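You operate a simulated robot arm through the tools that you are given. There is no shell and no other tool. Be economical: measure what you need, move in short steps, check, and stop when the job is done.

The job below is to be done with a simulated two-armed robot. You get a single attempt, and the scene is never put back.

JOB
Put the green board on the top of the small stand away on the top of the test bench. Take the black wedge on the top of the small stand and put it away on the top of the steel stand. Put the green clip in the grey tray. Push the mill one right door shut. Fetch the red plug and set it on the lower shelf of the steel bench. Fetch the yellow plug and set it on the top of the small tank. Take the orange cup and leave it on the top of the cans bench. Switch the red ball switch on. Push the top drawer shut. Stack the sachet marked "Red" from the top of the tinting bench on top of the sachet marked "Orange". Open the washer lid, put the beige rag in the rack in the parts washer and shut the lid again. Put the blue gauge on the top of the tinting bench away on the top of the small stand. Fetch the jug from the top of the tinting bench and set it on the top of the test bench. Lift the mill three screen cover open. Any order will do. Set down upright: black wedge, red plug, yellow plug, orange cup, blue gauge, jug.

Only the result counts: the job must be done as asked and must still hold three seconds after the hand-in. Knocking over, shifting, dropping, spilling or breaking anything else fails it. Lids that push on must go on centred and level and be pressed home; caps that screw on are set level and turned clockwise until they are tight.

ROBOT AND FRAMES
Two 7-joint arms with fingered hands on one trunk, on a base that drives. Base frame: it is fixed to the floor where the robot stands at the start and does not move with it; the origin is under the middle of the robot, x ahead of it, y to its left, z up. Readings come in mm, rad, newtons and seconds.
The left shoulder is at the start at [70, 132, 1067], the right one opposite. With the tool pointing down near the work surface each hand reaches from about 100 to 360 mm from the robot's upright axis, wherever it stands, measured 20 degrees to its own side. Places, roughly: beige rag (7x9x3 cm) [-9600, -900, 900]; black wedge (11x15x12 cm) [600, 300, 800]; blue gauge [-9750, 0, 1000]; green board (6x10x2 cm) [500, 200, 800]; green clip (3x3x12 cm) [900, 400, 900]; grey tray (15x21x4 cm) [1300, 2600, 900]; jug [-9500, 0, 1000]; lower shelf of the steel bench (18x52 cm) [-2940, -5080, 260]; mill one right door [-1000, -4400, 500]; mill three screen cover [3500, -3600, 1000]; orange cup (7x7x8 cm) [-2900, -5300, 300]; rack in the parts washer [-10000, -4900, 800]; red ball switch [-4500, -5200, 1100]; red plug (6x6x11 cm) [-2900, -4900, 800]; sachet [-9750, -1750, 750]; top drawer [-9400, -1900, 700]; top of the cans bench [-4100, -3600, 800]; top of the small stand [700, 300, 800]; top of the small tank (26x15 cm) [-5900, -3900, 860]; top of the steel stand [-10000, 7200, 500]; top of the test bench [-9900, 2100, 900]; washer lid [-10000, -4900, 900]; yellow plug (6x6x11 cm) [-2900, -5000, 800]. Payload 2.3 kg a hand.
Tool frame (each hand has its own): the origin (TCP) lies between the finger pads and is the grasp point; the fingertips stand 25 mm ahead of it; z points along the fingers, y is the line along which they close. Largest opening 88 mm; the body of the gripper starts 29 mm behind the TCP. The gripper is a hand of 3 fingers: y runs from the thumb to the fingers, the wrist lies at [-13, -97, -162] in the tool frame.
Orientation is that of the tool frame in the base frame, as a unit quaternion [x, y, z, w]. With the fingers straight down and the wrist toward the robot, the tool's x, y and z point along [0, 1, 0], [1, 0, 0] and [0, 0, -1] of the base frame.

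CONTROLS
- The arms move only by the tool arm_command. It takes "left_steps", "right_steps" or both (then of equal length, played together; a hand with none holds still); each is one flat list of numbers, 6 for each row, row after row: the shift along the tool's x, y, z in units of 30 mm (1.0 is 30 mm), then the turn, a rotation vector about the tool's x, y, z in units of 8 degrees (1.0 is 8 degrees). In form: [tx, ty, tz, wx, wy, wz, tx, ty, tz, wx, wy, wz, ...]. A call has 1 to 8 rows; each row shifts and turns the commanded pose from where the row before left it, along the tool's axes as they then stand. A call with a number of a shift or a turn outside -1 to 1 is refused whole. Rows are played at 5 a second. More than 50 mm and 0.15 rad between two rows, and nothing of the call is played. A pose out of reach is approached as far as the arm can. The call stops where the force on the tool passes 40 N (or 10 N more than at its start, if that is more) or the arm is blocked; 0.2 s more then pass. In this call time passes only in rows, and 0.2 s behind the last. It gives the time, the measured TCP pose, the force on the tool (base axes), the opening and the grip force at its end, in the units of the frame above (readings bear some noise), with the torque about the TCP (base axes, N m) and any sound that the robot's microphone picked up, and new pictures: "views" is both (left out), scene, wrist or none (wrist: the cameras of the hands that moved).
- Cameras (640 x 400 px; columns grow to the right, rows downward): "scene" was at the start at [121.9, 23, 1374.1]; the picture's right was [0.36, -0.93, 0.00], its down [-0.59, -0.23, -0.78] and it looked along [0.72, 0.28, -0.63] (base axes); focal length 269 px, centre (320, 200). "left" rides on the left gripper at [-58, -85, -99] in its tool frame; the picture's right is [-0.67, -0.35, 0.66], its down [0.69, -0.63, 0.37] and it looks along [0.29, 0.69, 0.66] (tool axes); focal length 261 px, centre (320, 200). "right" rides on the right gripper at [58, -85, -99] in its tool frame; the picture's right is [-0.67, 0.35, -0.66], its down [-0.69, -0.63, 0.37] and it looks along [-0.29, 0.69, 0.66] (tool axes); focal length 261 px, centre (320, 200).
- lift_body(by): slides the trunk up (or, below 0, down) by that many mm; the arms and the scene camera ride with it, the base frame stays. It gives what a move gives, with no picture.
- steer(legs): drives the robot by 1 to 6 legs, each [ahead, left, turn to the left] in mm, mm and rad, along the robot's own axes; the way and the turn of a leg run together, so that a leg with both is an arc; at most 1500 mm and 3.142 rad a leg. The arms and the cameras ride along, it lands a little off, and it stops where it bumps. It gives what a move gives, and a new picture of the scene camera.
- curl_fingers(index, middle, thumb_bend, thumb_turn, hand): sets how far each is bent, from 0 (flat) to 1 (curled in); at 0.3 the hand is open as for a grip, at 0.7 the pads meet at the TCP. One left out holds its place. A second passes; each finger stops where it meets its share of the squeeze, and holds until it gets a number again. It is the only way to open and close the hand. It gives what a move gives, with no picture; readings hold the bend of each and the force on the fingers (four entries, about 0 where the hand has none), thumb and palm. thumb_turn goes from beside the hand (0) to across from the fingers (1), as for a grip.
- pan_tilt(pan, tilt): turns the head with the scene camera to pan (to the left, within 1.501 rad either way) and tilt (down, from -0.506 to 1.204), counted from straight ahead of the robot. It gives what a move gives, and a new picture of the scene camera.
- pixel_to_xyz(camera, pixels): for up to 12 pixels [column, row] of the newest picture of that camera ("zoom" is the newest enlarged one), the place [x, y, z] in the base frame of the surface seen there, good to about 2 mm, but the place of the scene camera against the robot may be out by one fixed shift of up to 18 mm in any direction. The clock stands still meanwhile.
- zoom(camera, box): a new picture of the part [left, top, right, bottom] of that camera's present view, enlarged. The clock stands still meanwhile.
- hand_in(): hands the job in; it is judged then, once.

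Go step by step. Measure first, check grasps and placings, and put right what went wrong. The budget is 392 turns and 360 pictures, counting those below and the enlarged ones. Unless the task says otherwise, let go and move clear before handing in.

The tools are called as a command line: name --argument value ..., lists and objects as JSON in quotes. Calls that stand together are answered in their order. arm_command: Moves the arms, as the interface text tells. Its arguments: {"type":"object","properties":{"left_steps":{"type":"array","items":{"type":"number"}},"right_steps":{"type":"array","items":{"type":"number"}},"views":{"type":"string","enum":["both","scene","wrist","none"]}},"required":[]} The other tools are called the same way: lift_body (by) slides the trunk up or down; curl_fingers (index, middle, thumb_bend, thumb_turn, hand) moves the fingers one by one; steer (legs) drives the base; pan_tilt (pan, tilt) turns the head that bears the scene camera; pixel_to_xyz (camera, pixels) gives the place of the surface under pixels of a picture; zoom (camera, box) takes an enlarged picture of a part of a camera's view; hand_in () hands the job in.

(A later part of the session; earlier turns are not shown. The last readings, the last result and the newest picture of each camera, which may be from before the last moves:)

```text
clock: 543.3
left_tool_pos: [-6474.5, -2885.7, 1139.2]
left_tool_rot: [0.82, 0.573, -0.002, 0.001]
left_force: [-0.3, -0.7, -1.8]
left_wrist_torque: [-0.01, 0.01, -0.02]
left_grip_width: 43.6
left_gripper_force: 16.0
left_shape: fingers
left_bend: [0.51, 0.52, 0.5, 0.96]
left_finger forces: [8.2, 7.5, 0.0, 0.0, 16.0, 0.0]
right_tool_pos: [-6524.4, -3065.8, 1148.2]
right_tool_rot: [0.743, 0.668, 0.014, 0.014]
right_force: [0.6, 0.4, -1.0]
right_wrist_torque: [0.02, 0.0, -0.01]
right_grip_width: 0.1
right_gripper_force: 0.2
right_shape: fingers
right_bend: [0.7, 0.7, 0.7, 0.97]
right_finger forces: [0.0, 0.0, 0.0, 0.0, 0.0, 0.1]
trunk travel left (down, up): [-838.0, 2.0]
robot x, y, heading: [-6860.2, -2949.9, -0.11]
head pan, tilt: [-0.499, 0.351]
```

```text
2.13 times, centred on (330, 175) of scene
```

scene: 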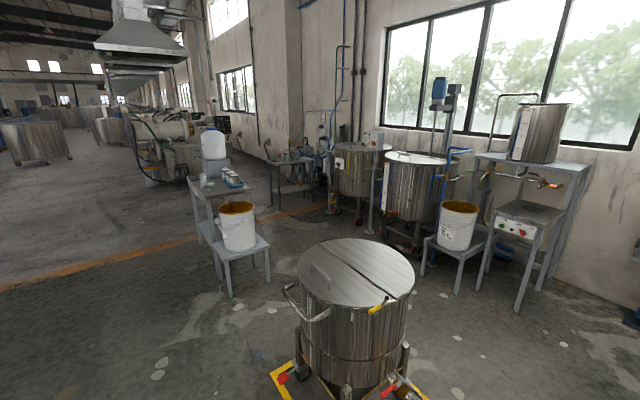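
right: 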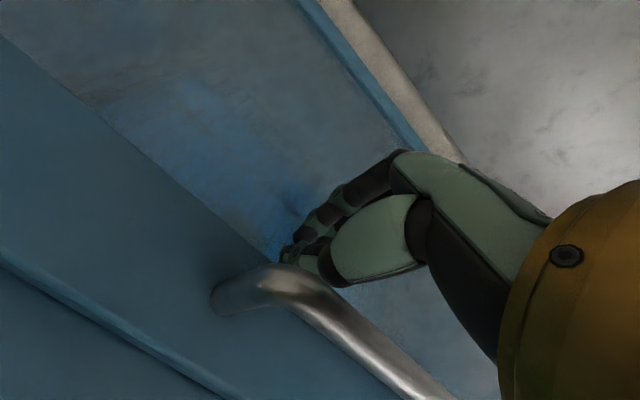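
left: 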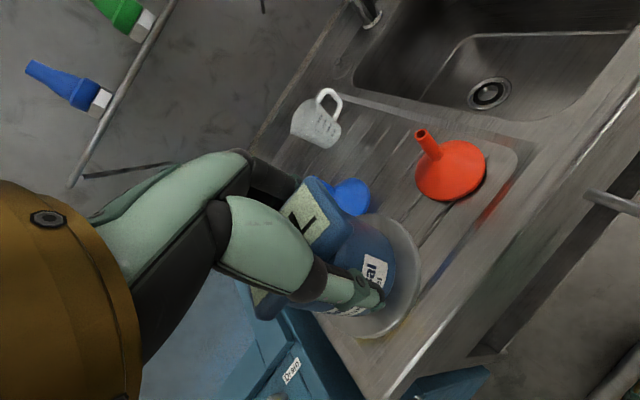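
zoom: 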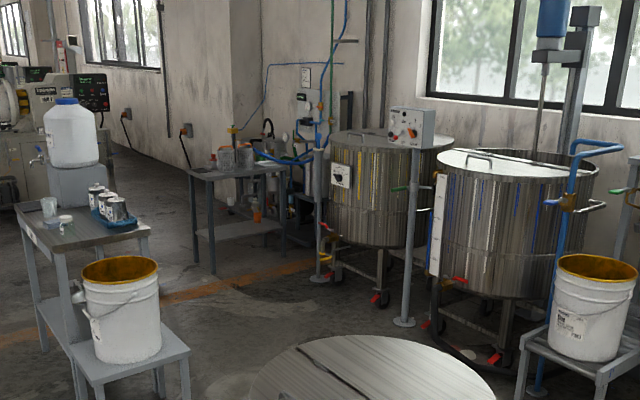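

Most efficient: deliver the gauge to the small stand first, then do the mills, then work back with both hands free. I drive there along the open aisle.

steer --legs '[[0, 0, 0.11], [900, 600, 0], [1500, 0, 0], [1500, 100, 0], [1500, 300, 0], [1450, 800, 0]]'

steer --legs '[[500, 450, 0], [0, 0, 1.57]]'

```text
refused: leg 4 is longer than a leg can be; nothing moved
```

```text
clock: 550.9
left_tool_pos: [-6377.5, -2172.1, 1139.3]
left_tool_rot: [0.162, 0.987, 0.0, 0.001]
left_force: [0.0, 0.5, -3.4]
left_wrist_torque: [0.05, -0.03, 0.0]
left_grip_width: 43.1
left_gripper_force: 15.9
left_shape: fingers
left_bend: [0.51, 0.52, 0.5, 0.96]
left_finger forces: [8.0, 7.5, 0.0, 0.0, 15.4, 0.0]
right_tool_pos: [-6195.7, -2218.5, 1146.6]
right_tool_rot: [0.039, 0.999, 0.018, 0.0]
right_force: [0.0, 0.4, 0.1]
right_wrist_torque: [-0.04, 0.01, -0.01]
right_grip_width: 0.0
right_gripper_force: 0.1
right_shape: fingers
right_bend: [0.7, 0.7, 0.7, 0.97]
right_finger forces: [0.0, 0.0, 0.0, 0.0, 0.0, 0.0]
trunk travel left (down, up): [-838.0, 2.0]
robot x, y, heading: [-6304.6, -2555.9, 1.486]
head pan, tilt: [-0.499, 0.351]
```

scene: 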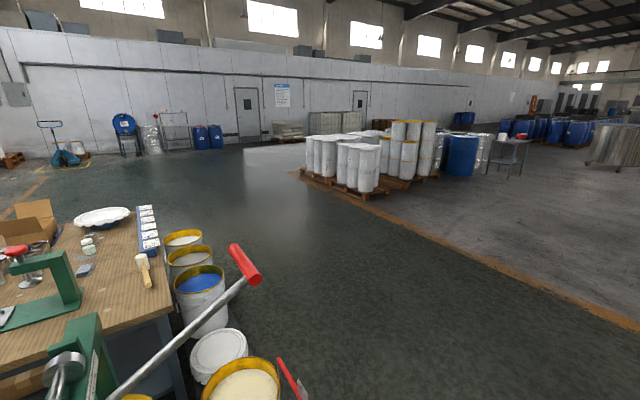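

The first call was refused and the second ran here; the cart is close ahead, so I back away, turn to +x, and then drive.

steer --legs '[[-250, 0, 0], [0, 0, -1.486], [1480, 150, 0], [1480, 0, 0], [1450, 300, 0], [1400, 500, 0]]'

steer --legs '[[900, 1150, 0]]'

```text
clock: 584.1
left_tool_pos: [-109.3, -2212.9, 1138.7]
left_tool_rot: [0.815, 0.579, -0.001, 0.001]
left_force: [-0.1, -0.3, -3.0]
left_wrist_torque: [-0.06, 0.01, -0.03]
left_grip_width: 42.6
left_gripper_force: 14.9
left_shape: fingers
left_bend: [0.52, 0.52, 0.5, 0.96]
left_finger forces: [7.3, 7.2, 0.1, 0.0, 14.6, 0.0]
right_tool_pos: [-156.8, -2392.1, 1148.4]
right_tool_rot: [0.738, 0.675, 0.014, 0.014]
right_force: [0.8, -0.4, 0.0]
right_wrist_torque: [-0.05, 0.03, -0.02]
right_grip_width: 0.1
right_gripper_force: 0.1
right_shape: fingers
right_bend: [0.7, 0.7, 0.7, 0.97]
right_finger forces: [0.0, 0.0, 0.0, 0.0, 0.0, 0.0]
trunk travel left (down, up): [-838.0, 2.0]
robot x, y, heading: [-496.6, -2282.7, -0.094]
head pan, tilt: [-0.499, 0.351]
```

scene: 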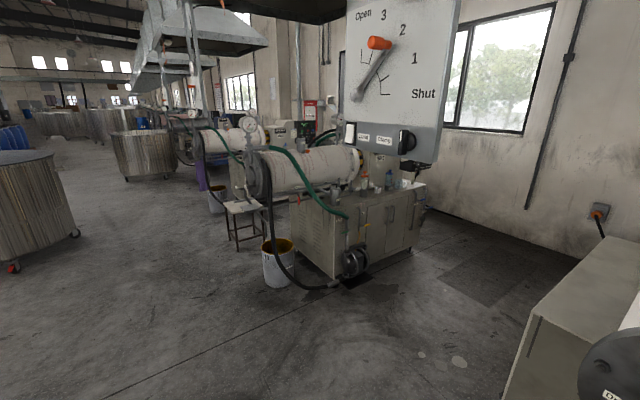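

```text
clock: 591.4
left_tool_pos: [900.4, -1140.5, 1138.4]
left_tool_rot: [0.821, 0.571, -0.001, 0.001]
left_force: [-0.3, -1.4, -2.4]
left_wrist_torque: [-0.01, -0.01, -0.03]
left_grip_width: 42.4
left_gripper_force: 14.3
left_shape: fingers
left_bend: [0.52, 0.52, 0.5, 0.96]
left_finger forces: [7.4, 7.2, 0.0, 0.1, 14.5, 0.1]
right_tool_pos: [850.8, -1321.3, 1147.7]
right_tool_rot: [0.746, 0.666, 0.014, 0.013]
right_force: [-0.6, -0.4, -0.3]
right_wrist_torque: [0.03, 0.03, 0.01]
right_grip_width: 0.3
right_gripper_force: 0.0
right_shape: fingers
right_bend: [0.7, 0.7, 0.7, 0.97]
right_finger forces: [0.0, 0.1, 0.0, 0.0, 0.0, 0.0]
trunk travel left (down, up): [-838.0, 2.0]
robot x, y, heading: [517.3, -1198.3, -0.116]
head pan, tilt: [-0.499, 0.351]
```

scene: 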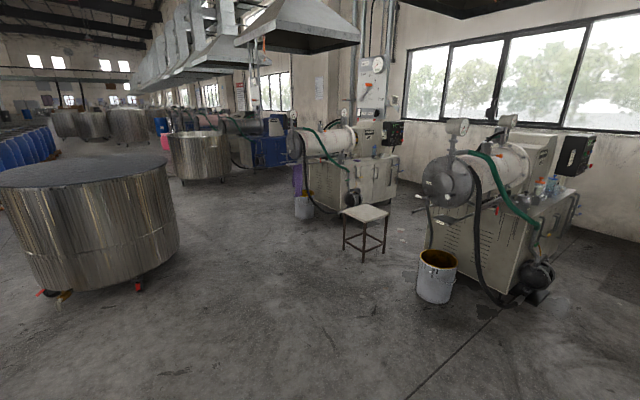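

I tighten the grip on the gauge a little, turn to face +y and approach the stand's right side.

curl_fingers --hand "left" --index 0.95 --middle 0.95 --thumb_bend 0.95

steer --legs '[[0, 0, 1.687], [0, -53, 0], [980, 0, 0]]'

pan_tilt --pan 0.1 --tilt 0.95

```text
clock: 592.4
left_tool_pos: [900.7, -1142.8, 1139.7]
left_tool_rot: [0.821, 0.571, -0.001, 0.0]
left_force: [0.6, -0.1, -2.2]
left_wrist_torque: [-0.02, 0.0, -0.01]
left_grip_width: 42.3
left_gripper_force: 16.7
left_shape: fingers
left_bend: [0.54, 0.54, 0.49, 0.96]
left_finger forces: [9.4, 7.7, 0.0, 0.0, 17.0, 0.0]
right_tool_pos: [850.7, -1319.8, 1148.0]
right_tool_rot: [0.746, 0.666, 0.013, 0.014]
right_force: [-0.2, -0.5, 0.2]
right_wrist_torque: [-0.01, -0.01, 0.01]
right_grip_width: 0.1
right_gripper_force: 0.0
right_shape: fingers
right_bend: [0.7, 0.7, 0.7, 0.97]
right_finger forces: [0.0, 0.0, 0.1, 0.0, 0.1, 0.0]
trunk travel left (down, up): [-838.0, 2.0]
robot x, y, heading: [513.4, -1201.9, -0.111]
head pan, tilt: [-0.499, 0.351]
```

```text
clock: 601.9
left_tool_pos: [515.9, 143.3, 1139.2]
left_tool_rot: [0.138, 0.99, 0.0, 0.0]
left_force: [-0.2, 0.0, -1.8]
left_wrist_torque: [0.02, 0.0, 0.0]
left_grip_width: 41.9
left_gripper_force: 16.6
left_shape: fingers
left_bend: [0.54, 0.54, 0.49, 0.96]
left_finger forces: [9.1, 7.6, 0.0, 0.0, 16.3, 0.0]
right_tool_pos: [698.9, 105.5, 1148.1]
right_tool_rot: [0.017, 1.0, 0.019, -0.001]
right_force: [-0.1, -0.2, -0.2]
right_wrist_torque: [0.04, 0.02, 0.01]
right_grip_width: 0.0
right_gripper_force: 0.2
right_shape: fingers
right_bend: [0.7, 0.7, 0.7, 0.97]
right_finger forces: [0.0, 0.0, 0.0, 0.0, 0.0, 0.0]
trunk travel left (down, up): [-838.0, 2.0]
robot x, y, heading: [607.3, -238.0, 1.537]
head pan, tilt: [-0.499, 0.351]
```

scene: 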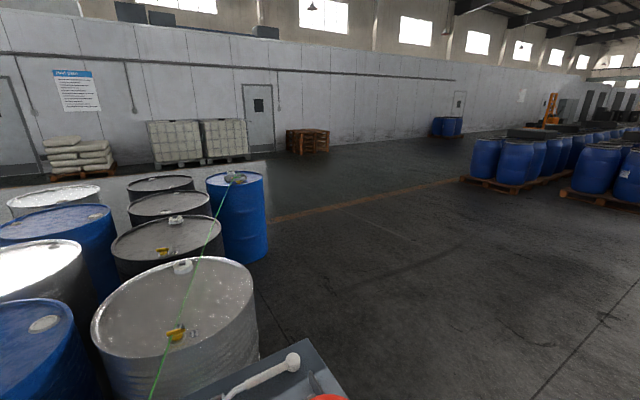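

```text
clock: 602.9
left_tool_pos: [515.1, 144.8, 1139.1]
left_tool_rot: [0.138, 0.99, -0.001, 0.001]
left_force: [0.2, -0.5, -2.6]
left_wrist_torque: [0.01, -0.03, 0.02]
left_grip_width: 42.0
left_gripper_force: 16.7
left_shape: fingers
left_bend: [0.54, 0.54, 0.49, 0.96]
left_finger forces: [9.1, 7.5, 0.1, 0.1, 16.4, 0.1]
right_tool_pos: [698.5, 107.8, 1147.0]
right_tool_rot: [0.016, 1.0, 0.019, -0.002]
right_force: [-0.6, 0.1, -0.2]
right_wrist_torque: [-0.02, 0.03, 0.0]
right_grip_width: 0.0
right_gripper_force: 0.0
right_shape: fingers
right_bend: [0.7, 0.7, 0.7, 0.97]
right_finger forces: [0.0, 0.1, 0.1, 0.1, 0.1, 0.1]
trunk travel left (down, up): [-838.0, 2.0]
robot x, y, heading: [604.3, -236.7, 1.534]
head pan, tilt: [0.099, 0.949]
```

scene: 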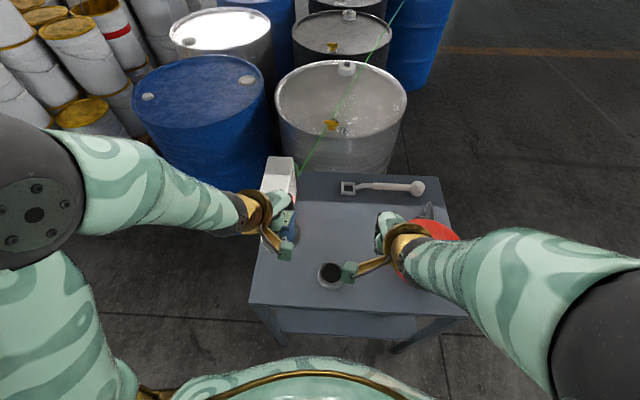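

Stand in reach. I lower the trunk 150 and bring the gauge forward 50 mm and down.

lift_body --by -150

arm_command --left_steps '[0.22, 0.8, 0.5, 0, 0, 0, 0.23, 0.8, 0.6, 0, 0, 0, 0, 0, 0.9, 0, 0, 0, 0, 0, 0.9, 0, 0, 0, 0, 0, 0.6, 0, 0, 0, 0, 0, 0.25, 0, 0, 0, 0, 0, 0.2, 0, 0, 0]' --views "wrist"

```text
clock: 604.7
left_tool_pos: [515.7, 143.2, 989.4]
left_tool_rot: [0.139, 0.99, -0.001, 0.001]
left_force: [0.2, 0.8, -3.3]
left_wrist_torque: [0.02, -0.02, 0.0]
left_grip_width: 42.2
left_gripper_force: 16.1
left_shape: fingers
left_bend: [0.54, 0.54, 0.49, 0.96]
left_finger forces: [9.0, 7.6, 0.1, 0.0, 16.3, 0.1]
right_tool_pos: [698.6, 106.1, 997.5]
right_tool_rot: [0.017, 1.0, 0.02, -0.001]
right_force: [0.3, 0.4, 0.5]
right_wrist_torque: [0.02, -0.01, 0.0]
right_grip_width: 0.0
right_gripper_force: 0.2
right_shape: fingers
right_bend: [0.7, 0.7, 0.7, 0.97]
right_finger forces: [0.0, 0.0, 0.0, 0.0, 0.0, 0.1]
trunk travel left (down, up): [-688.0, 152.0]
robot x, y, heading: [607.7, -235.6, 1.532]
head pan, tilt: [0.099, 0.949]
```

```text
clock: 606.3
left_tool_pos: [516.6, 192.4, 869.1]
left_tool_rot: [0.138, 0.99, -0.001, 0.001]
left_force: [-0.4, 0.4, -3.2]
left_wrist_torque: [0.01, 0.0, -0.03]
left_grip_width: 42.2
left_gripper_force: 16.9
left_shape: fingers
left_bend: [0.54, 0.54, 0.49, 0.96]
left_finger forces: [9.0, 7.7, 0.0, 0.0, 16.2, 0.0]
right_tool_pos: [698.4, 106.5, 998.0]
right_tool_rot: [0.017, 1.0, 0.019, 0.0]
right_force: [0.1, -0.2, 0.4]
right_wrist_torque: [0.0, 0.04, -0.02]
right_grip_width: 0.0
right_gripper_force: 0.0
right_shape: fingers
right_bend: [0.7, 0.7, 0.7, 0.97]
right_finger forces: [0.0, 0.0, 0.0, 0.0, 0.0, 0.0]
trunk travel left (down, up): [-688.0, 152.0]
robot x, y, heading: [609.1, -237.7, 1.533]
head pan, tilt: [0.099, 0.949]
```

left: 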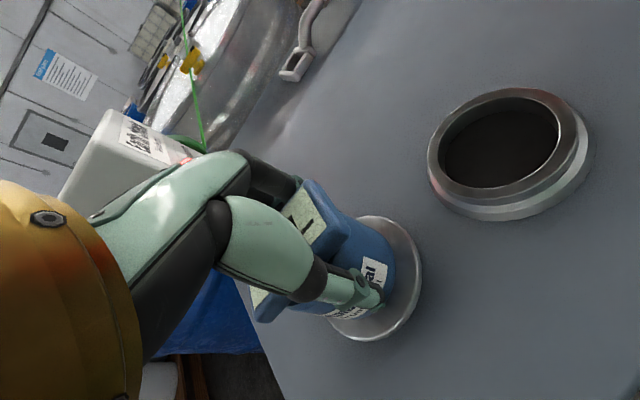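

Just about at the surface; I lower a few more mm, then release and rise.

arm_command --left_steps '[0, 0, 0.12, 0, 0, 0, 0, 0, 0.12, 0, 0, 0, 0, 0, 0.1, 0, 0, 0]' --views "none"

curl_fingers --hand "left" --index 0.3 --middle 0.3 --thumb_bend 0.3

arm_command --left_steps '[0, 0, -0.8, 0, 0, 0, 0, 0, -1, 0, 0, -0.8, 0, 0, -1, 0, 0, -0.8, 0, 0, -1, 0, 0, -0.4, 0, 0, -1, 0, 0, 0]' --views "wrist"

```text
clock: 607.1
left_tool_pos: [518.9, 190.0, 864.1]
left_tool_rot: [0.138, 0.99, 0.006, 0.0]
left_force: [3.3, 1.2, 29.7]
left_wrist_torque: [0.29, -0.1, -0.02]
left_grip_width: 42.0
left_gripper_force: 20.1
left_shape: fingers
left_bend: [0.53, 0.54, 0.51, 0.95]
left_finger forces: [10.7, 10.3, 0.0, 0.0, 18.5, 0.0]
right_tool_pos: [701.3, 101.3, 999.4]
right_tool_rot: [0.017, 1.0, 0.022, -0.002]
right_force: [0.3, -0.1, -0.3]
right_wrist_torque: [-0.02, 0.01, 0.02]
right_grip_width: 0.1
right_gripper_force: 0.0
right_shape: fingers
right_bend: [0.7, 0.7, 0.7, 0.97]
right_finger forces: [0.0, 0.0, 0.0, 0.0, 0.0, 0.0]
trunk travel left (down, up): [-688.0, 152.0]
robot x, y, heading: [604.2, -235.0, 1.535]
head pan, tilt: [0.099, 0.949]
```

```text
clock: 608.1
left_tool_pos: [515.9, 192.4, 860.6]
left_tool_rot: [0.138, 0.99, 0.001, 0.002]
left_force: [0.8, -1.5, 0.8]
left_wrist_torque: [0.01, 0.0, -0.02]
left_grip_width: 84.8
left_gripper_force: 0.4
left_shape: fingers
left_bend: [0.3, 0.3, 0.3, 0.97]
left_finger forces: [0.0, 0.0, 0.0, 0.0, 0.6, 0.1]
right_tool_pos: [698.5, 105.9, 997.5]
right_tool_rot: [0.017, 1.0, 0.019, 0.0]
right_force: [-0.1, -0.5, 0.8]
right_wrist_torque: [-0.02, 0.0, 0.0]
right_grip_width: 0.1
right_gripper_force: 0.1
right_shape: fingers
right_bend: [0.7, 0.7, 0.7, 0.97]
right_finger forces: [0.0, 0.1, 0.0, 0.0, 0.0, 0.0]
trunk travel left (down, up): [-688.0, 152.0]
robot x, y, heading: [607.5, -240.9, 1.536]
head pan, tilt: [0.099, 0.949]
```

```text
clock: 609.3
left_tool_pos: [517.1, 194.7, 1004.7]
left_tool_rot: [-0.001, 1.0, -0.001, 0.001]
left_force: [-0.2, -0.1, 0.2]
left_wrist_torque: [0.01, 0.0, 0.02]
left_grip_width: 84.4
left_gripper_force: 0.1
left_shape: fingers
left_bend: [0.3, 0.3, 0.3, 0.97]
left_finger forces: [0.0, 0.0, 0.1, 0.0, 0.1, 0.0]
right_tool_pos: [698.5, 105.4, 997.9]
right_tool_rot: [0.017, 1.0, 0.02, 0.0]
right_force: [0.4, -0.4, -0.7]
right_wrist_torque: [0.03, 0.01, 0.0]
right_grip_width: 0.0
right_gripper_force: 0.0
right_shape: fingers
right_bend: [0.7, 0.7, 0.7, 0.97]
right_finger forces: [0.0, 0.0, 0.0, 0.0, 0.1, 0.0]
trunk travel left (down, up): [-688.0, 152.0]
robot x, y, heading: [602.4, -238.2, 1.534]
head pan, tilt: [0.099, 0.949]
```

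left: 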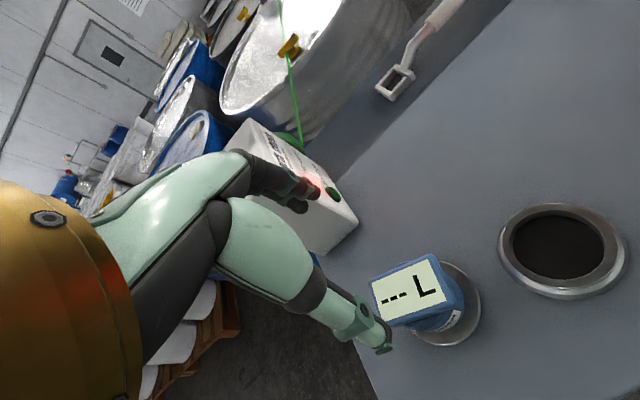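

Gauge is placed. Next the mill three cover at (3500,−3600): back off, turn to face −y, and drive there.

lift_body --by 100

steer --legs '[[-450, 0, 0], [0, 0, -3.1], [1450, 0, 0], [0, 1400, 0], [0, 1350, 0]]'

pan_tilt --pan 0.0 --tilt 0.45

```text
clock: 610.6
left_tool_pos: [516.6, 195.8, 1103.2]
left_tool_rot: [0.0, 1.0, -0.001, 0.001]
left_force: [-0.9, 0.2, 0.5]
left_wrist_torque: [-0.02, -0.02, -0.01]
left_grip_width: 84.9
left_gripper_force: 0.1
left_shape: fingers
left_bend: [0.3, 0.3, 0.3, 0.97]
left_finger forces: [0.1, 0.1, 0.1, 0.1, 0.0, 0.0]
right_tool_pos: [698.5, 106.3, 1097.4]
right_tool_rot: [0.016, 1.0, 0.019, -0.001]
right_force: [-0.4, 0.8, 0.2]
right_wrist_torque: [0.0, -0.01, 0.01]
right_grip_width: 0.0
right_gripper_force: 0.0
right_shape: fingers
right_bend: [0.7, 0.7, 0.7, 0.97]
right_finger forces: [0.1, 0.0, 0.1, 0.1, 0.0, 0.0]
trunk travel left (down, up): [-788.0, 52.0]
robot x, y, heading: [605.1, -234.8, 1.534]
head pan, tilt: [0.099, 0.949]
```

```text
clock: 640.0
left_tool_pos: [3383.2, -2584.9, 1102.8]
left_tool_rot: [1.0, 0.019, -0.001, -0.001]
left_force: [0.0, 0.1, -0.3]
left_wrist_torque: [0.03, -0.01, -0.01]
left_grip_width: 84.8
left_gripper_force: 0.0
left_shape: fingers
left_bend: [0.3, 0.3, 0.3, 0.97]
left_finger forces: [0.1, 0.1, 0.0, 0.0, 0.1, 0.1]
right_tool_pos: [3198.0, -2503.3, 1097.2]
right_tool_rot: [1.0, 0.002, 0.001, 0.019]
right_force: [-0.4, 0.1, -0.8]
right_wrist_torque: [-0.02, -0.01, 0.01]
right_grip_width: 0.2
right_gripper_force: 0.1
right_shape: fingers
right_bend: [0.7, 0.7, 0.7, 0.97]
right_finger forces: [0.0, 0.0, 0.0, 0.0, 0.0, 0.0]
trunk travel left (down, up): [-788.0, 52.0]
robot x, y, heading: [3276.9, -2157.7, -1.571]
head pan, tilt: [0.099, 0.949]
```

scene: 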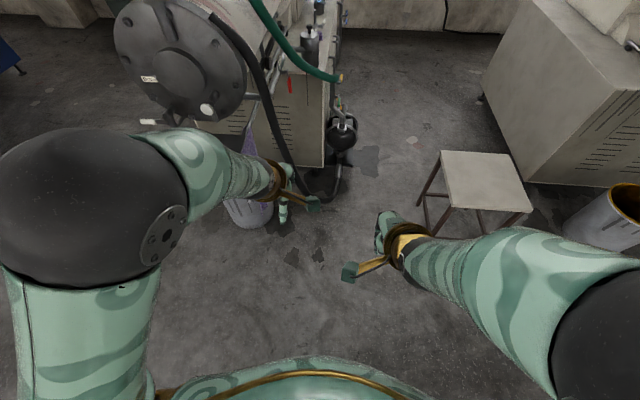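

```text
clock: 641.0
left_tool_pos: [3383.4, -2584.9, 1104.4]
left_tool_rot: [1.0, 0.018, -0.001, -0.002]
left_force: [0.3, -0.6, -0.6]
left_wrist_torque: [0.0, 0.03, -0.02]
left_grip_width: 84.7
left_gripper_force: 0.1
left_shape: fingers
left_bend: [0.3, 0.3, 0.3, 0.97]
left_finger forces: [0.1, 0.0, 0.0, 0.0, 0.1, 0.0]
right_tool_pos: [3198.4, -2503.1, 1097.9]
right_tool_rot: [1.0, 0.001, 0.001, 0.019]
right_force: [-0.4, 0.4, -0.5]
right_wrist_torque: [0.05, 0.0, 0.02]
right_grip_width: 0.0
right_gripper_force: 0.1
right_shape: fingers
right_bend: [0.7, 0.7, 0.7, 0.97]
right_finger forces: [0.0, 0.1, 0.0, 0.0, 0.0, 0.0]
trunk travel left (down, up): [-788.0, 52.0]
robot x, y, heading: [3279.2, -2158.2, -1.575]
head pan, tilt: [0.0, 0.45]
```

scene: 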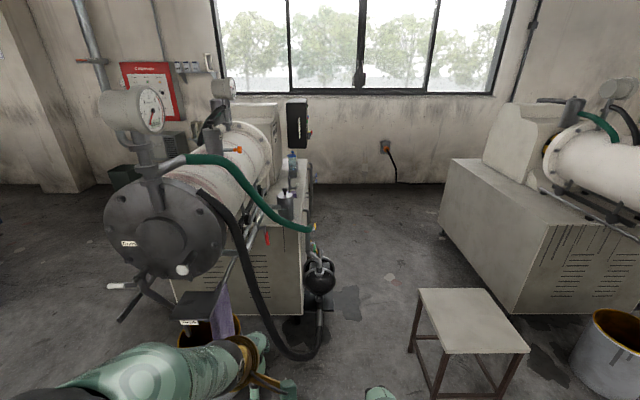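

Mill three's drum end is at (165,235). I zoom to find the screen cover and its handle.

zoom --camera "scene" --box '[80, 80, 340, 350]'

pixel_to_xyz --camera "scene" --pixels '[[165, 230], [128, 243], [182, 270], [112, 287], [130, 305], [205, 305], [225, 205], [195, 335], [110, 210], [215, 250], [160, 190]]'

```text
1.48 times, centred on (210, 215) of scene
```

zoom: 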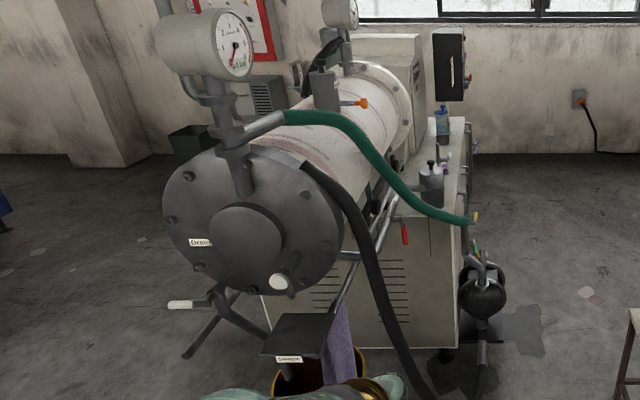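

```text
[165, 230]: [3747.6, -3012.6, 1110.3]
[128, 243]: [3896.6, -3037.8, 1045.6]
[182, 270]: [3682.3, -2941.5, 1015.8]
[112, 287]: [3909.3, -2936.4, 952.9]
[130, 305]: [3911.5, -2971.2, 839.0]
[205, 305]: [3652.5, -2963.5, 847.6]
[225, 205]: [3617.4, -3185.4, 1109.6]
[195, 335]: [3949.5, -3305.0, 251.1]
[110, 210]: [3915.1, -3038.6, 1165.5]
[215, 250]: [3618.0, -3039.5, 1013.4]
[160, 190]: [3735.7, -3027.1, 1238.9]
```

pixel_to_xyz --camera "scene" --pixels '[[286, 205], [286, 190], [280, 208], [293, 165], [300, 185], [298, 120], [262, 190], [310, 230], [270, 240], [320, 290]]'

zoom --camera "scene" --box '[215, 85, 345, 255]'

```text
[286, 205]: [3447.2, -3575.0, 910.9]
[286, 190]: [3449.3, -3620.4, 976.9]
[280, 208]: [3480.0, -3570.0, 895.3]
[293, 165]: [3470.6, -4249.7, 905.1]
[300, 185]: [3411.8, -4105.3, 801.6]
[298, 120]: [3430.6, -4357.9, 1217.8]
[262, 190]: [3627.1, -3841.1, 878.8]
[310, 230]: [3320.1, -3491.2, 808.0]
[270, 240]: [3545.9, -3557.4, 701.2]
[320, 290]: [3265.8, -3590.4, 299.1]
```

```text
2.35 times, centred on (280, 170) of scene
```

zoom: 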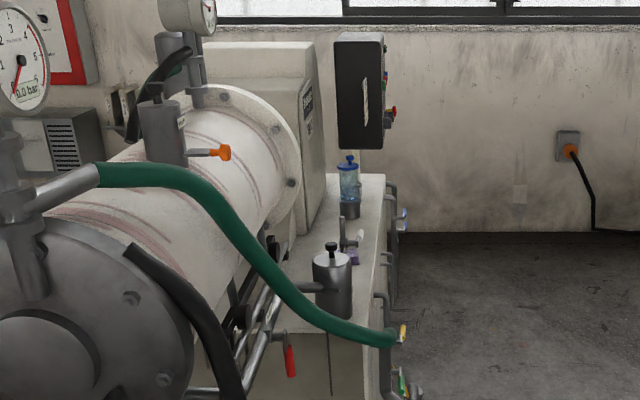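

The "screen cover" looks like the small pot with black knob at ≈(3449,−3605), top z≈980. I measure the hoses, pump and neighbours to choose an approach.

pixel_to_xyz --camera "scene" --pixels '[[232, 225], [250, 275], [268, 325], [300, 357], [240, 185], [280, 215], [450, 215], [520, 350], [420, 290], [440, 230], [305, 330], [318, 262]]'

```text
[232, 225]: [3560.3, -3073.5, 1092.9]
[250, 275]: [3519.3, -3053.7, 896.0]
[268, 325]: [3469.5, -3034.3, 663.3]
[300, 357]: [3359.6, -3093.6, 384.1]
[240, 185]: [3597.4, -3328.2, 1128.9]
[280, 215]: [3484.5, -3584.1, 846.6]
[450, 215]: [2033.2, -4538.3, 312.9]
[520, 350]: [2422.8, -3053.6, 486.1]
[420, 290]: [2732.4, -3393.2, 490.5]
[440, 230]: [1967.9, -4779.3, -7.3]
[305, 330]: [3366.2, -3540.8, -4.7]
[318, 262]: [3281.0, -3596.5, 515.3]
```

Hoses block the front; I'll enter the aisle between the stool and the pump facing +x (axis x≈2960).

arm_command --left_steps '[0, -1, -0.3, 0, 0, 0, 0, -1, -0.3, 0, 0, 0, 0, -0.6, 0, 0, 0, 0]' --views "none"

steer --legs '[[0, 0, 1.573], [-315, 0, 0], [0, -900, 0]]'

steer --legs '[[0, -490, 0]]'

```text
clock: 641.8
left_tool_pos: [3375.0, -2525.9, 1122.8]
left_tool_rot: [1.0, 0.011, -0.018, 0.02]
left_force: [-0.1, -0.3, -1.0]
left_wrist_torque: [0.0, 0.01, 0.0]
left_grip_width: 84.4
left_gripper_force: 0.1
left_shape: fingers
left_bend: [0.3, 0.3, 0.3, 0.97]
left_finger forces: [0.0, 0.0, 0.0, 0.1, 0.0, 0.0]
left hand out of reach, approached as far as the arm can: row 2, 3
right_tool_pos: [3200.1, -2504.4, 1098.4]
right_tool_rot: [1.0, 0.002, 0.0, 0.019]
right_force: [0.3, -0.3, 0.3]
right_wrist_torque: [0.01, 0.01, 0.01]
right_grip_width: 0.4
right_gripper_force: 0.0
right_shape: fingers
right_bend: [0.7, 0.7, 0.7, 0.97]
right_finger forces: [0.1, 0.0, 0.0, 0.1, 0.0, 0.0]
trunk travel left (down, up): [-788.0, 52.0]
robot x, y, heading: [3278.5, -2157.4, -1.57]
head pan, tilt: [0.0, 0.45]
```

```text
clock: 652.0
left_tool_pos: [3346.1, -2925.6, 1122.9]
left_tool_rot: [0.69, 0.723, 0.001, 0.028]
left_force: [-0.5, 0.2, -0.3]
left_wrist_torque: [0.04, -0.02, -0.01]
left_grip_width: 84.6
left_gripper_force: 0.0
left_shape: fingers
left_bend: [0.3, 0.3, 0.3, 0.97]
left_finger forces: [0.1, 0.0, 0.0, 0.0, 0.0, 0.1]
right_tool_pos: [3326.1, -3101.9, 1098.8]
right_tool_rot: [0.697, 0.717, 0.014, 0.014]
right_force: [-0.7, 0.6, -1.4]
right_wrist_torque: [-0.02, -0.03, -0.02]
right_grip_width: 0.0
right_gripper_force: 0.0
right_shape: fingers
right_bend: [0.7, 0.7, 0.7, 0.97]
right_finger forces: [0.0, 0.1, 0.0, 0.0, 0.0, 0.0]
trunk travel left (down, up): [-788.0, 52.0]
robot x, y, heading: [2978.3, -3031.8, 0.027]
head pan, tilt: [0.0, 0.45]
```

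scene: 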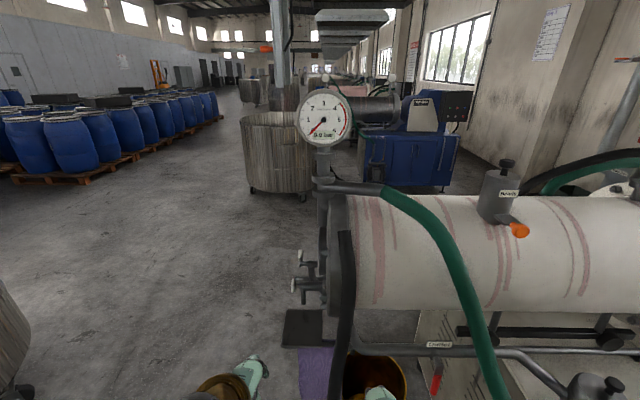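

```text
clock: 655.0
left_tool_pos: [3348.8, -3414.5, 1124.6]
left_tool_rot: [0.689, 0.724, 0.002, 0.027]
left_force: [0.3, -0.5, 0.3]
left_wrist_torque: [-0.01, 0.01, 0.0]
left_grip_width: 84.6
left_gripper_force: 0.1
left_shape: fingers
left_bend: [0.3, 0.3, 0.3, 0.97]
left_finger forces: [0.0, 0.1, 0.0, 0.0, 0.0, 0.0]
right_tool_pos: [3330.5, -3589.9, 1098.0]
right_tool_rot: [0.697, 0.717, 0.014, 0.012]
right_force: [-0.6, -0.5, -0.7]
right_wrist_torque: [-0.02, -0.05, -0.03]
right_grip_width: 0.1
right_gripper_force: 0.0
right_shape: fingers
right_bend: [0.7, 0.7, 0.7, 0.97]
right_finger forces: [0.0, 0.0, 0.0, 0.0, 0.0, 0.0]
trunk travel left (down, up): [-788.0, 52.0]
robot x, y, heading: [2981.8, -3521.9, 0.028]
head pan, tilt: [0.0, 0.45]
stopped in leg 1: the robot was blocked; the commanded pose is now the measured one
```

scene: 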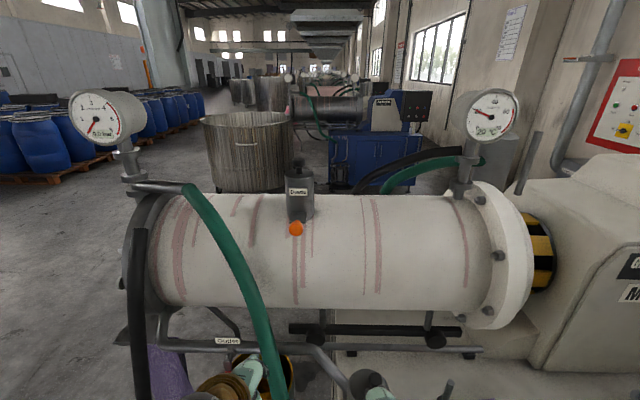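

Blocked just at the end — the base probably touched the pump. I back 40 mm and look down.

steer --legs '[[-45, 0, -0.027]]'

pan_tilt --pan -0.2 --tilt 1.0

```text
clock: 655.9
left_tool_pos: [3313.4, -3425.4, 1120.5]
left_tool_rot: [0.699, 0.715, -0.001, 0.024]
left_force: [0.7, -0.2, -0.2]
left_wrist_torque: [0.0, 0.0, 0.01]
left_grip_width: 85.0
left_gripper_force: 0.1
left_shape: fingers
left_bend: [0.3, 0.3, 0.3, 0.97]
left_finger forces: [0.1, 0.1, 0.0, 0.0, 0.0, 0.1]
right_tool_pos: [3290.9, -3601.3, 1095.6]
right_tool_rot: [0.706, 0.708, 0.012, 0.01]
right_force: [0.4, -0.1, -0.6]
right_wrist_torque: [0.0, 0.02, 0.0]
right_grip_width: 0.1
right_gripper_force: 0.1
right_shape: fingers
right_bend: [0.7, 0.7, 0.7, 0.97]
right_finger forces: [0.0, 0.0, 0.0, 0.0, 0.1, 0.1]
trunk travel left (down, up): [-788.0, 52.0]
robot x, y, heading: [2934.9, -3521.4, -0.005]
head pan, tilt: [0.0, 0.45]
```

scene: 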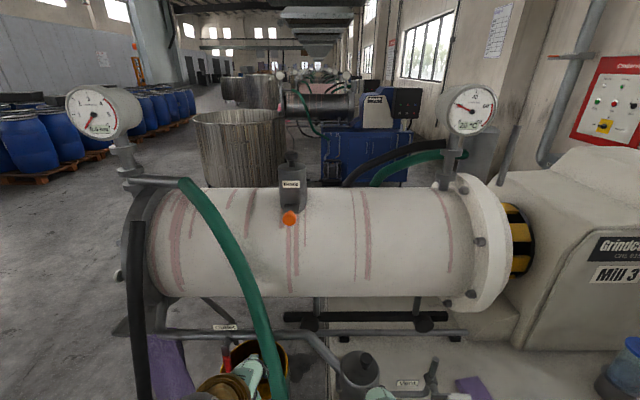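

```text
clock: 656.9
left_tool_pos: [3305.7, -3425.2, 1123.4]
left_tool_rot: [0.699, 0.715, 0.002, 0.029]
left_force: [-0.1, 0.5, -0.1]
left_wrist_torque: [-0.02, -0.01, 0.0]
left_grip_width: 84.5
left_gripper_force: 0.0
left_shape: fingers
left_bend: [0.3, 0.3, 0.3, 0.97]
left_finger forces: [0.0, 0.0, 0.0, 0.1, 0.0, 0.0]
right_tool_pos: [3281.2, -3601.0, 1098.2]
right_tool_rot: [0.706, 0.708, 0.016, 0.014]
right_force: [-0.1, -1.1, 0.4]
right_wrist_torque: [0.05, -0.02, 0.0]
right_grip_width: 0.0
right_gripper_force: 0.1
right_shape: fingers
right_bend: [0.7, 0.7, 0.7, 0.97]
right_finger forces: [0.1, 0.0, 0.0, 0.0, 0.0, 0.0]
trunk travel left (down, up): [-788.0, 52.0]
robot x, y, heading: [2937.9, -3519.8, 0.003]
head pan, tilt: [-0.201, 1.0]
```

scene: 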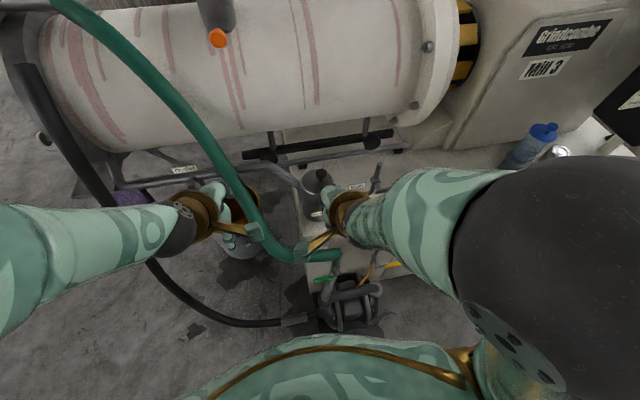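

Pump stands as before. I look at the pot with the right wrist camera.

arm_command --right_steps '[0, 0, 0, 0, 0, 0]' --views "wrist"

zoom --camera "scene" --box '[240, 140, 420, 270]'

```text
clock: 657.3
left_tool_pos: [3307.8, -3425.2, 1124.1]
left_tool_rot: [0.699, 0.714, 0.001, 0.026]
left_force: [0.3, -0.3, -0.6]
left_wrist_torque: [0.01, -0.01, -0.02]
left_grip_width: 84.5
left_gripper_force: 0.0
left_shape: fingers
left_bend: [0.3, 0.3, 0.3, 0.97]
left_finger forces: [0.0, 0.0, 0.1, 0.0, 0.1, 0.1]
right_tool_pos: [3283.0, -3600.4, 1098.0]
right_tool_rot: [0.706, 0.708, 0.014, 0.014]
right_force: [0.0, -0.1, -1.1]
right_wrist_torque: [0.0, -0.02, -0.01]
right_grip_width: 0.2
right_gripper_force: 0.1
right_shape: fingers
right_bend: [0.7, 0.7, 0.7, 0.97]
right_finger forces: [0.0, 0.0, 0.0, 0.0, 0.0, 0.0]
trunk travel left (down, up): [-788.0, 52.0]
robot x, y, heading: [2936.2, -3522.4, -0.002]
head pan, tilt: [-0.201, 1.0]
```

right: 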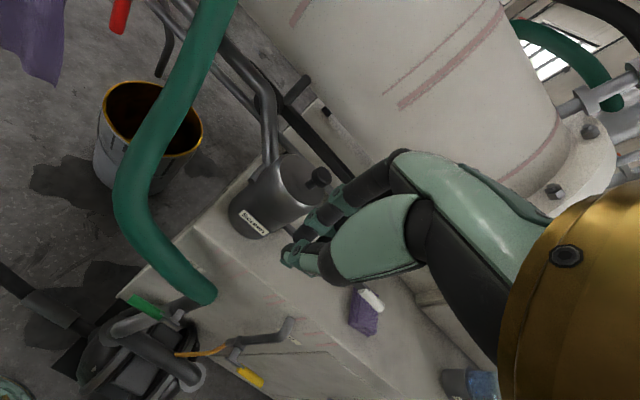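

```text
3.08 times, centred on (330, 205) of scene
```

zoom: 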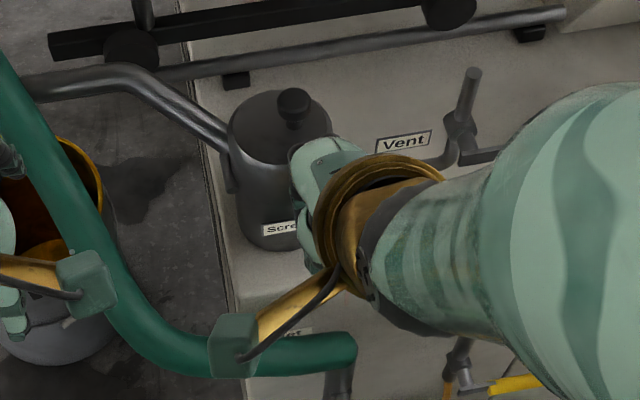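

The pot is labelled "Screen". I measure the knob and the lid rim to find the hinge side.

pixel_to_xyz --camera "right" --pixels '[[318, 178], [285, 180], [270, 165], [300, 200], [278, 200], [305, 160], [265, 190], [245, 190], [255, 225], [300, 155]]'

zoom --camera "right" --box '[200, 120, 360, 260]'

```text
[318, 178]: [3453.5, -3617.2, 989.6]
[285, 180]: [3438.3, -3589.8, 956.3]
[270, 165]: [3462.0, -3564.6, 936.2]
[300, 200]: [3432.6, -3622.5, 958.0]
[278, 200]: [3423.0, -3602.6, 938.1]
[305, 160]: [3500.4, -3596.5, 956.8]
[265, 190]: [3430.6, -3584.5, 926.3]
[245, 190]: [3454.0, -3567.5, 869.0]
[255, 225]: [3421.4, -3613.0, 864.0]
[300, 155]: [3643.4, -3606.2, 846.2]
```

```text
2.86 times, centred on (280, 190) of right
```

zoom: 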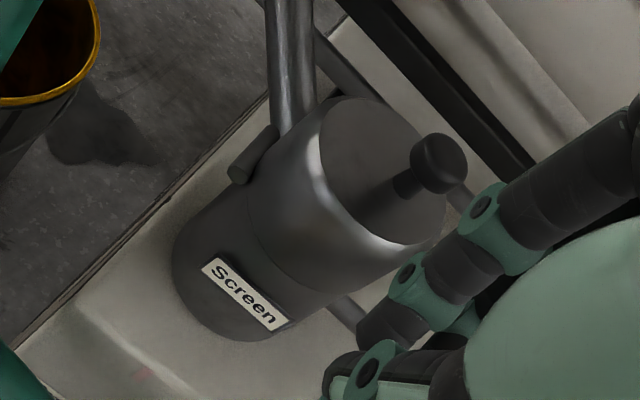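

Hinge is on the +y side (axis along x); knob ≈(3458,−3617), z 960–990. I open the right hand and reach above the knob.

curl_fingers --hand "right" --index 0.4 --middle 0.4 --thumb_bend 0.4

arm_command --right_steps '[-0.09, 0.97, 0, 0, 0, 0, -0.09, 0.97, 0, 0, 0, 0, -0.09, 0.97, 0, 0, 0, 0, -0.09, 0.97, 0, 0, 0, 0, -0.09, 0.97, 0, 0, 0, 0, -0.09, 0.97, 0, 0, 0, 0, 0, 0, 0.8, 0, 0, 0, 0, 0, 0.8, 0, 0, 0]' --views "wrist"

```text
clock: 658.3
left_tool_pos: [3306.9, -3425.3, 1122.8]
left_tool_rot: [0.698, 0.715, 0.002, 0.027]
left_force: [-0.1, 0.0, -0.5]
left_wrist_torque: [-0.02, 0.01, -0.01]
left_grip_width: 84.5
left_gripper_force: 0.0
left_shape: fingers
left_bend: [0.3, 0.3, 0.3, 0.97]
left_finger forces: [0.0, 0.0, 0.1, 0.0, 0.0, 0.0]
right_tool_pos: [3282.5, -3600.1, 1097.5]
right_tool_rot: [0.706, 0.708, 0.015, 0.014]
right_force: [0.5, 0.2, 0.8]
right_wrist_torque: [0.01, 0.04, 0.01]
right_grip_width: 62.9
right_gripper_force: 0.0
right_shape: fingers
right_bend: [0.4, 0.4, 0.4, 0.97]
right_finger forces: [0.1, 0.0, 0.1, 0.1, 0.1, 0.0]
trunk travel left (down, up): [-788.0, 52.0]
robot x, y, heading: [2939.1, -3520.7, -0.005]
head pan, tilt: [-0.201, 1.0]
```

```text
clock: 660.1
left_tool_pos: [3306.5, -3425.1, 1123.4]
left_tool_rot: [0.699, 0.714, 0.002, 0.027]
left_force: [-0.2, -0.1, 0.0]
left_wrist_torque: [0.0, -0.04, 0.03]
left_grip_width: 84.7
left_gripper_force: 0.1
left_shape: fingers
left_bend: [0.3, 0.3, 0.3, 0.97]
left_finger forces: [0.0, 0.1, 0.0, 0.0, 0.0, 0.0]
right_tool_pos: [3460.1, -3617.1, 1056.8]
right_tool_rot: [0.706, 0.708, 0.014, 0.013]
right_force: [-0.2, 0.7, -0.5]
right_wrist_torque: [0.01, 0.02, -0.04]
right_grip_width: 63.1
right_gripper_force: 0.1
right_shape: fingers
right_bend: [0.4, 0.4, 0.4, 0.97]
right_finger forces: [0.0, 0.0, 0.0, 0.1, 0.0, 0.0]
trunk travel left (down, up): [-788.0, 52.0]
robot x, y, heading: [2938.3, -3517.3, -0.002]
head pan, tilt: [-0.201, 1.0]
```

right: 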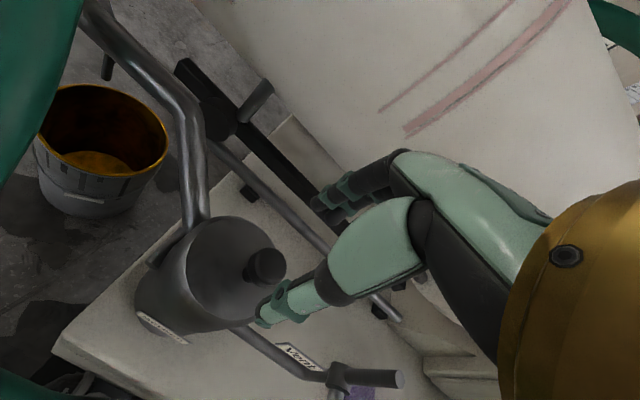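

pixel_to_xyz --camera "right" --pixels '[[266, 262], [255, 268], [278, 262], [266, 275], [225, 260], [190, 245], [160, 250]]'

```text
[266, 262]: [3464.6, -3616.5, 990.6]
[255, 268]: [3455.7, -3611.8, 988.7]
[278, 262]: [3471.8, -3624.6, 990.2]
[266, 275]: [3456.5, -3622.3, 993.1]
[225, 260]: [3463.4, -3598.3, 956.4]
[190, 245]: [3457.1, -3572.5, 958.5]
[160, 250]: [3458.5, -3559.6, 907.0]
```

Knob at (3464,−3617), top 991; I'm aligned. Descend to z≈985 and close.

arm_command --right_steps '[0, 0.1, 0.9, 0, 0, 0, 0, 0, 0.9, 0, 0, 0, 0, 0, 0.55, 0, 0, 0]' --views "none"

curl_fingers --hand "right" --index 0.8 --middle 0.8 --thumb_bend 0.8

arm_command --right_steps '[0.05, 0, -0.35, 0, 0, 0, 0.2, 0, -0.35, 0, 0, 0]' --views "wrist"

```text
clock: 660.9
left_tool_pos: [3307.3, -3424.9, 1124.2]
left_tool_rot: [0.7, 0.714, 0.002, 0.027]
left_force: [-0.2, -0.2, -0.9]
left_wrist_torque: [0.02, 0.02, 0.0]
left_grip_width: 84.8
left_gripper_force: 0.1
left_shape: fingers
left_bend: [0.3, 0.3, 0.3, 0.97]
left_finger forces: [0.0, 0.1, 0.0, 0.0, 0.1, 0.0]
right_tool_pos: [3466.1, -3617.7, 986.9]
right_tool_rot: [0.706, 0.708, 0.015, 0.013]
right_force: [0.2, -0.2, 0.1]
right_wrist_torque: [0.01, -0.05, 0.0]
right_grip_width: 63.2
right_gripper_force: 0.0
right_shape: fingers
right_bend: [0.4, 0.4, 0.4, 0.97]
right_finger forces: [0.0, 0.1, 0.0, 0.0, 0.0, 0.0]
trunk travel left (down, up): [-788.0, 52.0]
robot x, y, heading: [2934.3, -3521.6, -0.008]
head pan, tilt: [-0.201, 1.0]
```

```text
clock: 661.9
left_tool_pos: [3309.9, -3423.3, 1123.4]
left_tool_rot: [0.699, 0.714, -0.001, 0.027]
left_force: [0.4, -0.5, -0.4]
left_wrist_torque: [0.0, -0.01, 0.0]
left_grip_width: 84.7
left_gripper_force: 0.2
left_shape: fingers
left_bend: [0.3, 0.3, 0.3, 0.97]
left_finger forces: [0.0, 0.0, 0.0, 0.0, 0.0, 0.0]
right_tool_pos: [3467.0, -3615.0, 985.7]
right_tool_rot: [0.706, 0.708, 0.013, 0.012]
right_force: [-0.4, 4.0, -9.5]
right_wrist_torque: [0.06, 0.05, 0.04]
right_grip_width: 0.0
right_gripper_force: 14.3
right_shape: fingers
right_bend: [0.77, 0.74, 0.73, 0.95]
right_finger forces: [3.5, 10.5, 0.0, 0.0, 13.9, 0.1]
trunk travel left (down, up): [-788.0, 52.0]
robot x, y, heading: [2938.2, -3523.1, 0.0]
head pan, tilt: [-0.201, 1.0]
```

```text
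clock: 662.4
left_tool_pos: [3313.8, -3420.6, 1121.6]
left_tool_rot: [0.697, 0.717, -0.001, 0.025]
left_force: [-0.5, 0.1, -0.1]
left_wrist_torque: [0.02, 0.02, 0.0]
left_grip_width: 84.6
left_gripper_force: 0.1
left_shape: fingers
left_bend: [0.3, 0.3, 0.3, 0.97]
left_finger forces: [0.1, 0.0, 0.0, 0.0, 0.1, 0.0]
right_tool_pos: [3466.6, -3604.4, 993.1]
right_tool_rot: [0.703, 0.711, 0.005, 0.004]
right_force: [6.7, 10.5, -23.5]
right_wrist_torque: [0.06, -0.05, 0.04]
right_grip_width: 0.0
right_gripper_force: 19.4
right_shape: fingers
right_bend: [0.78, 0.74, 0.73, 0.94]
right_finger forces: [15.5, 10.4, 0.0, 0.0, 13.2, 0.1]
trunk travel left (down, up): [-788.0, 52.0]
robot x, y, heading: [2936.4, -3522.2, 0.004]
head pan, tilt: [-0.201, 1.0]
stopped in row 2 (right hand): the force on the tool passed its limit at 44 N (the readings are from after the stop); the commanded pose is now the measured one
```

right: 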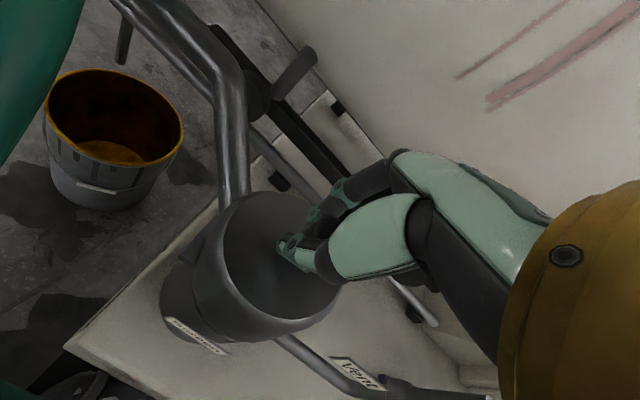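

The lid is starting to lift but with radial pull; the arc needs more +y. I move along the true tangent.

arm_command --right_steps '[0.35, 0, -0.2, 0, 0, 0, 0.35, 0, -0.35, 0, 0, 0, 0.35, 0, -0.35, 0, 0, 0]' --views "wrist"

zoom --camera "right" --box '[140, 140, 400, 340]'

```text
clock: 662.9
left_tool_pos: [3315.4, -3422.3, 1120.9]
left_tool_rot: [0.697, 0.717, -0.002, 0.025]
left_force: [0.5, -0.3, 1.5]
left_wrist_torque: [0.01, -0.01, 0.01]
left_grip_width: 84.7
left_gripper_force: 0.0
left_shape: fingers
left_bend: [0.3, 0.3, 0.3, 0.97]
left_finger forces: [0.0, 0.1, 0.0, 0.0, 0.0, 0.0]
right_tool_pos: [3466.3, -3591.5, 997.6]
right_tool_rot: [0.703, 0.711, 0.002, 0.0]
right_force: [9.5, 6.2, -24.1]
right_wrist_torque: [-0.06, -0.01, 0.02]
right_grip_width: 0.0
right_gripper_force: 18.7
right_shape: fingers
right_bend: [0.78, 0.75, 0.73, 0.94]
right_finger forces: [16.3, 9.3, 0.0, 0.1, 12.6, 0.0]
trunk travel left (down, up): [-788.0, 52.0]
robot x, y, heading: [2937.0, -3521.9, 0.008]
head pan, tilt: [-0.201, 1.0]
stopped in row 2 (right hand): the force on the tool passed its limit at 44 N (the readings are from after the stop); the commanded pose is now the measured one
```

right: 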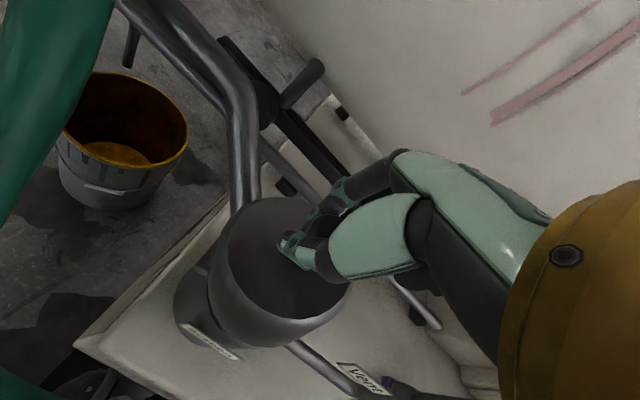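

```text
2.00 times, centred on (270, 240) of right
```

zoom: 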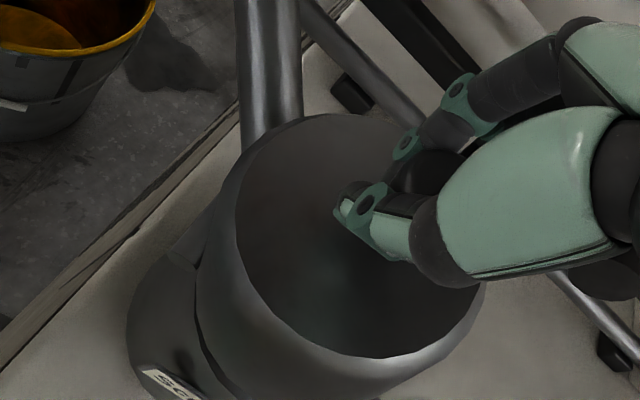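

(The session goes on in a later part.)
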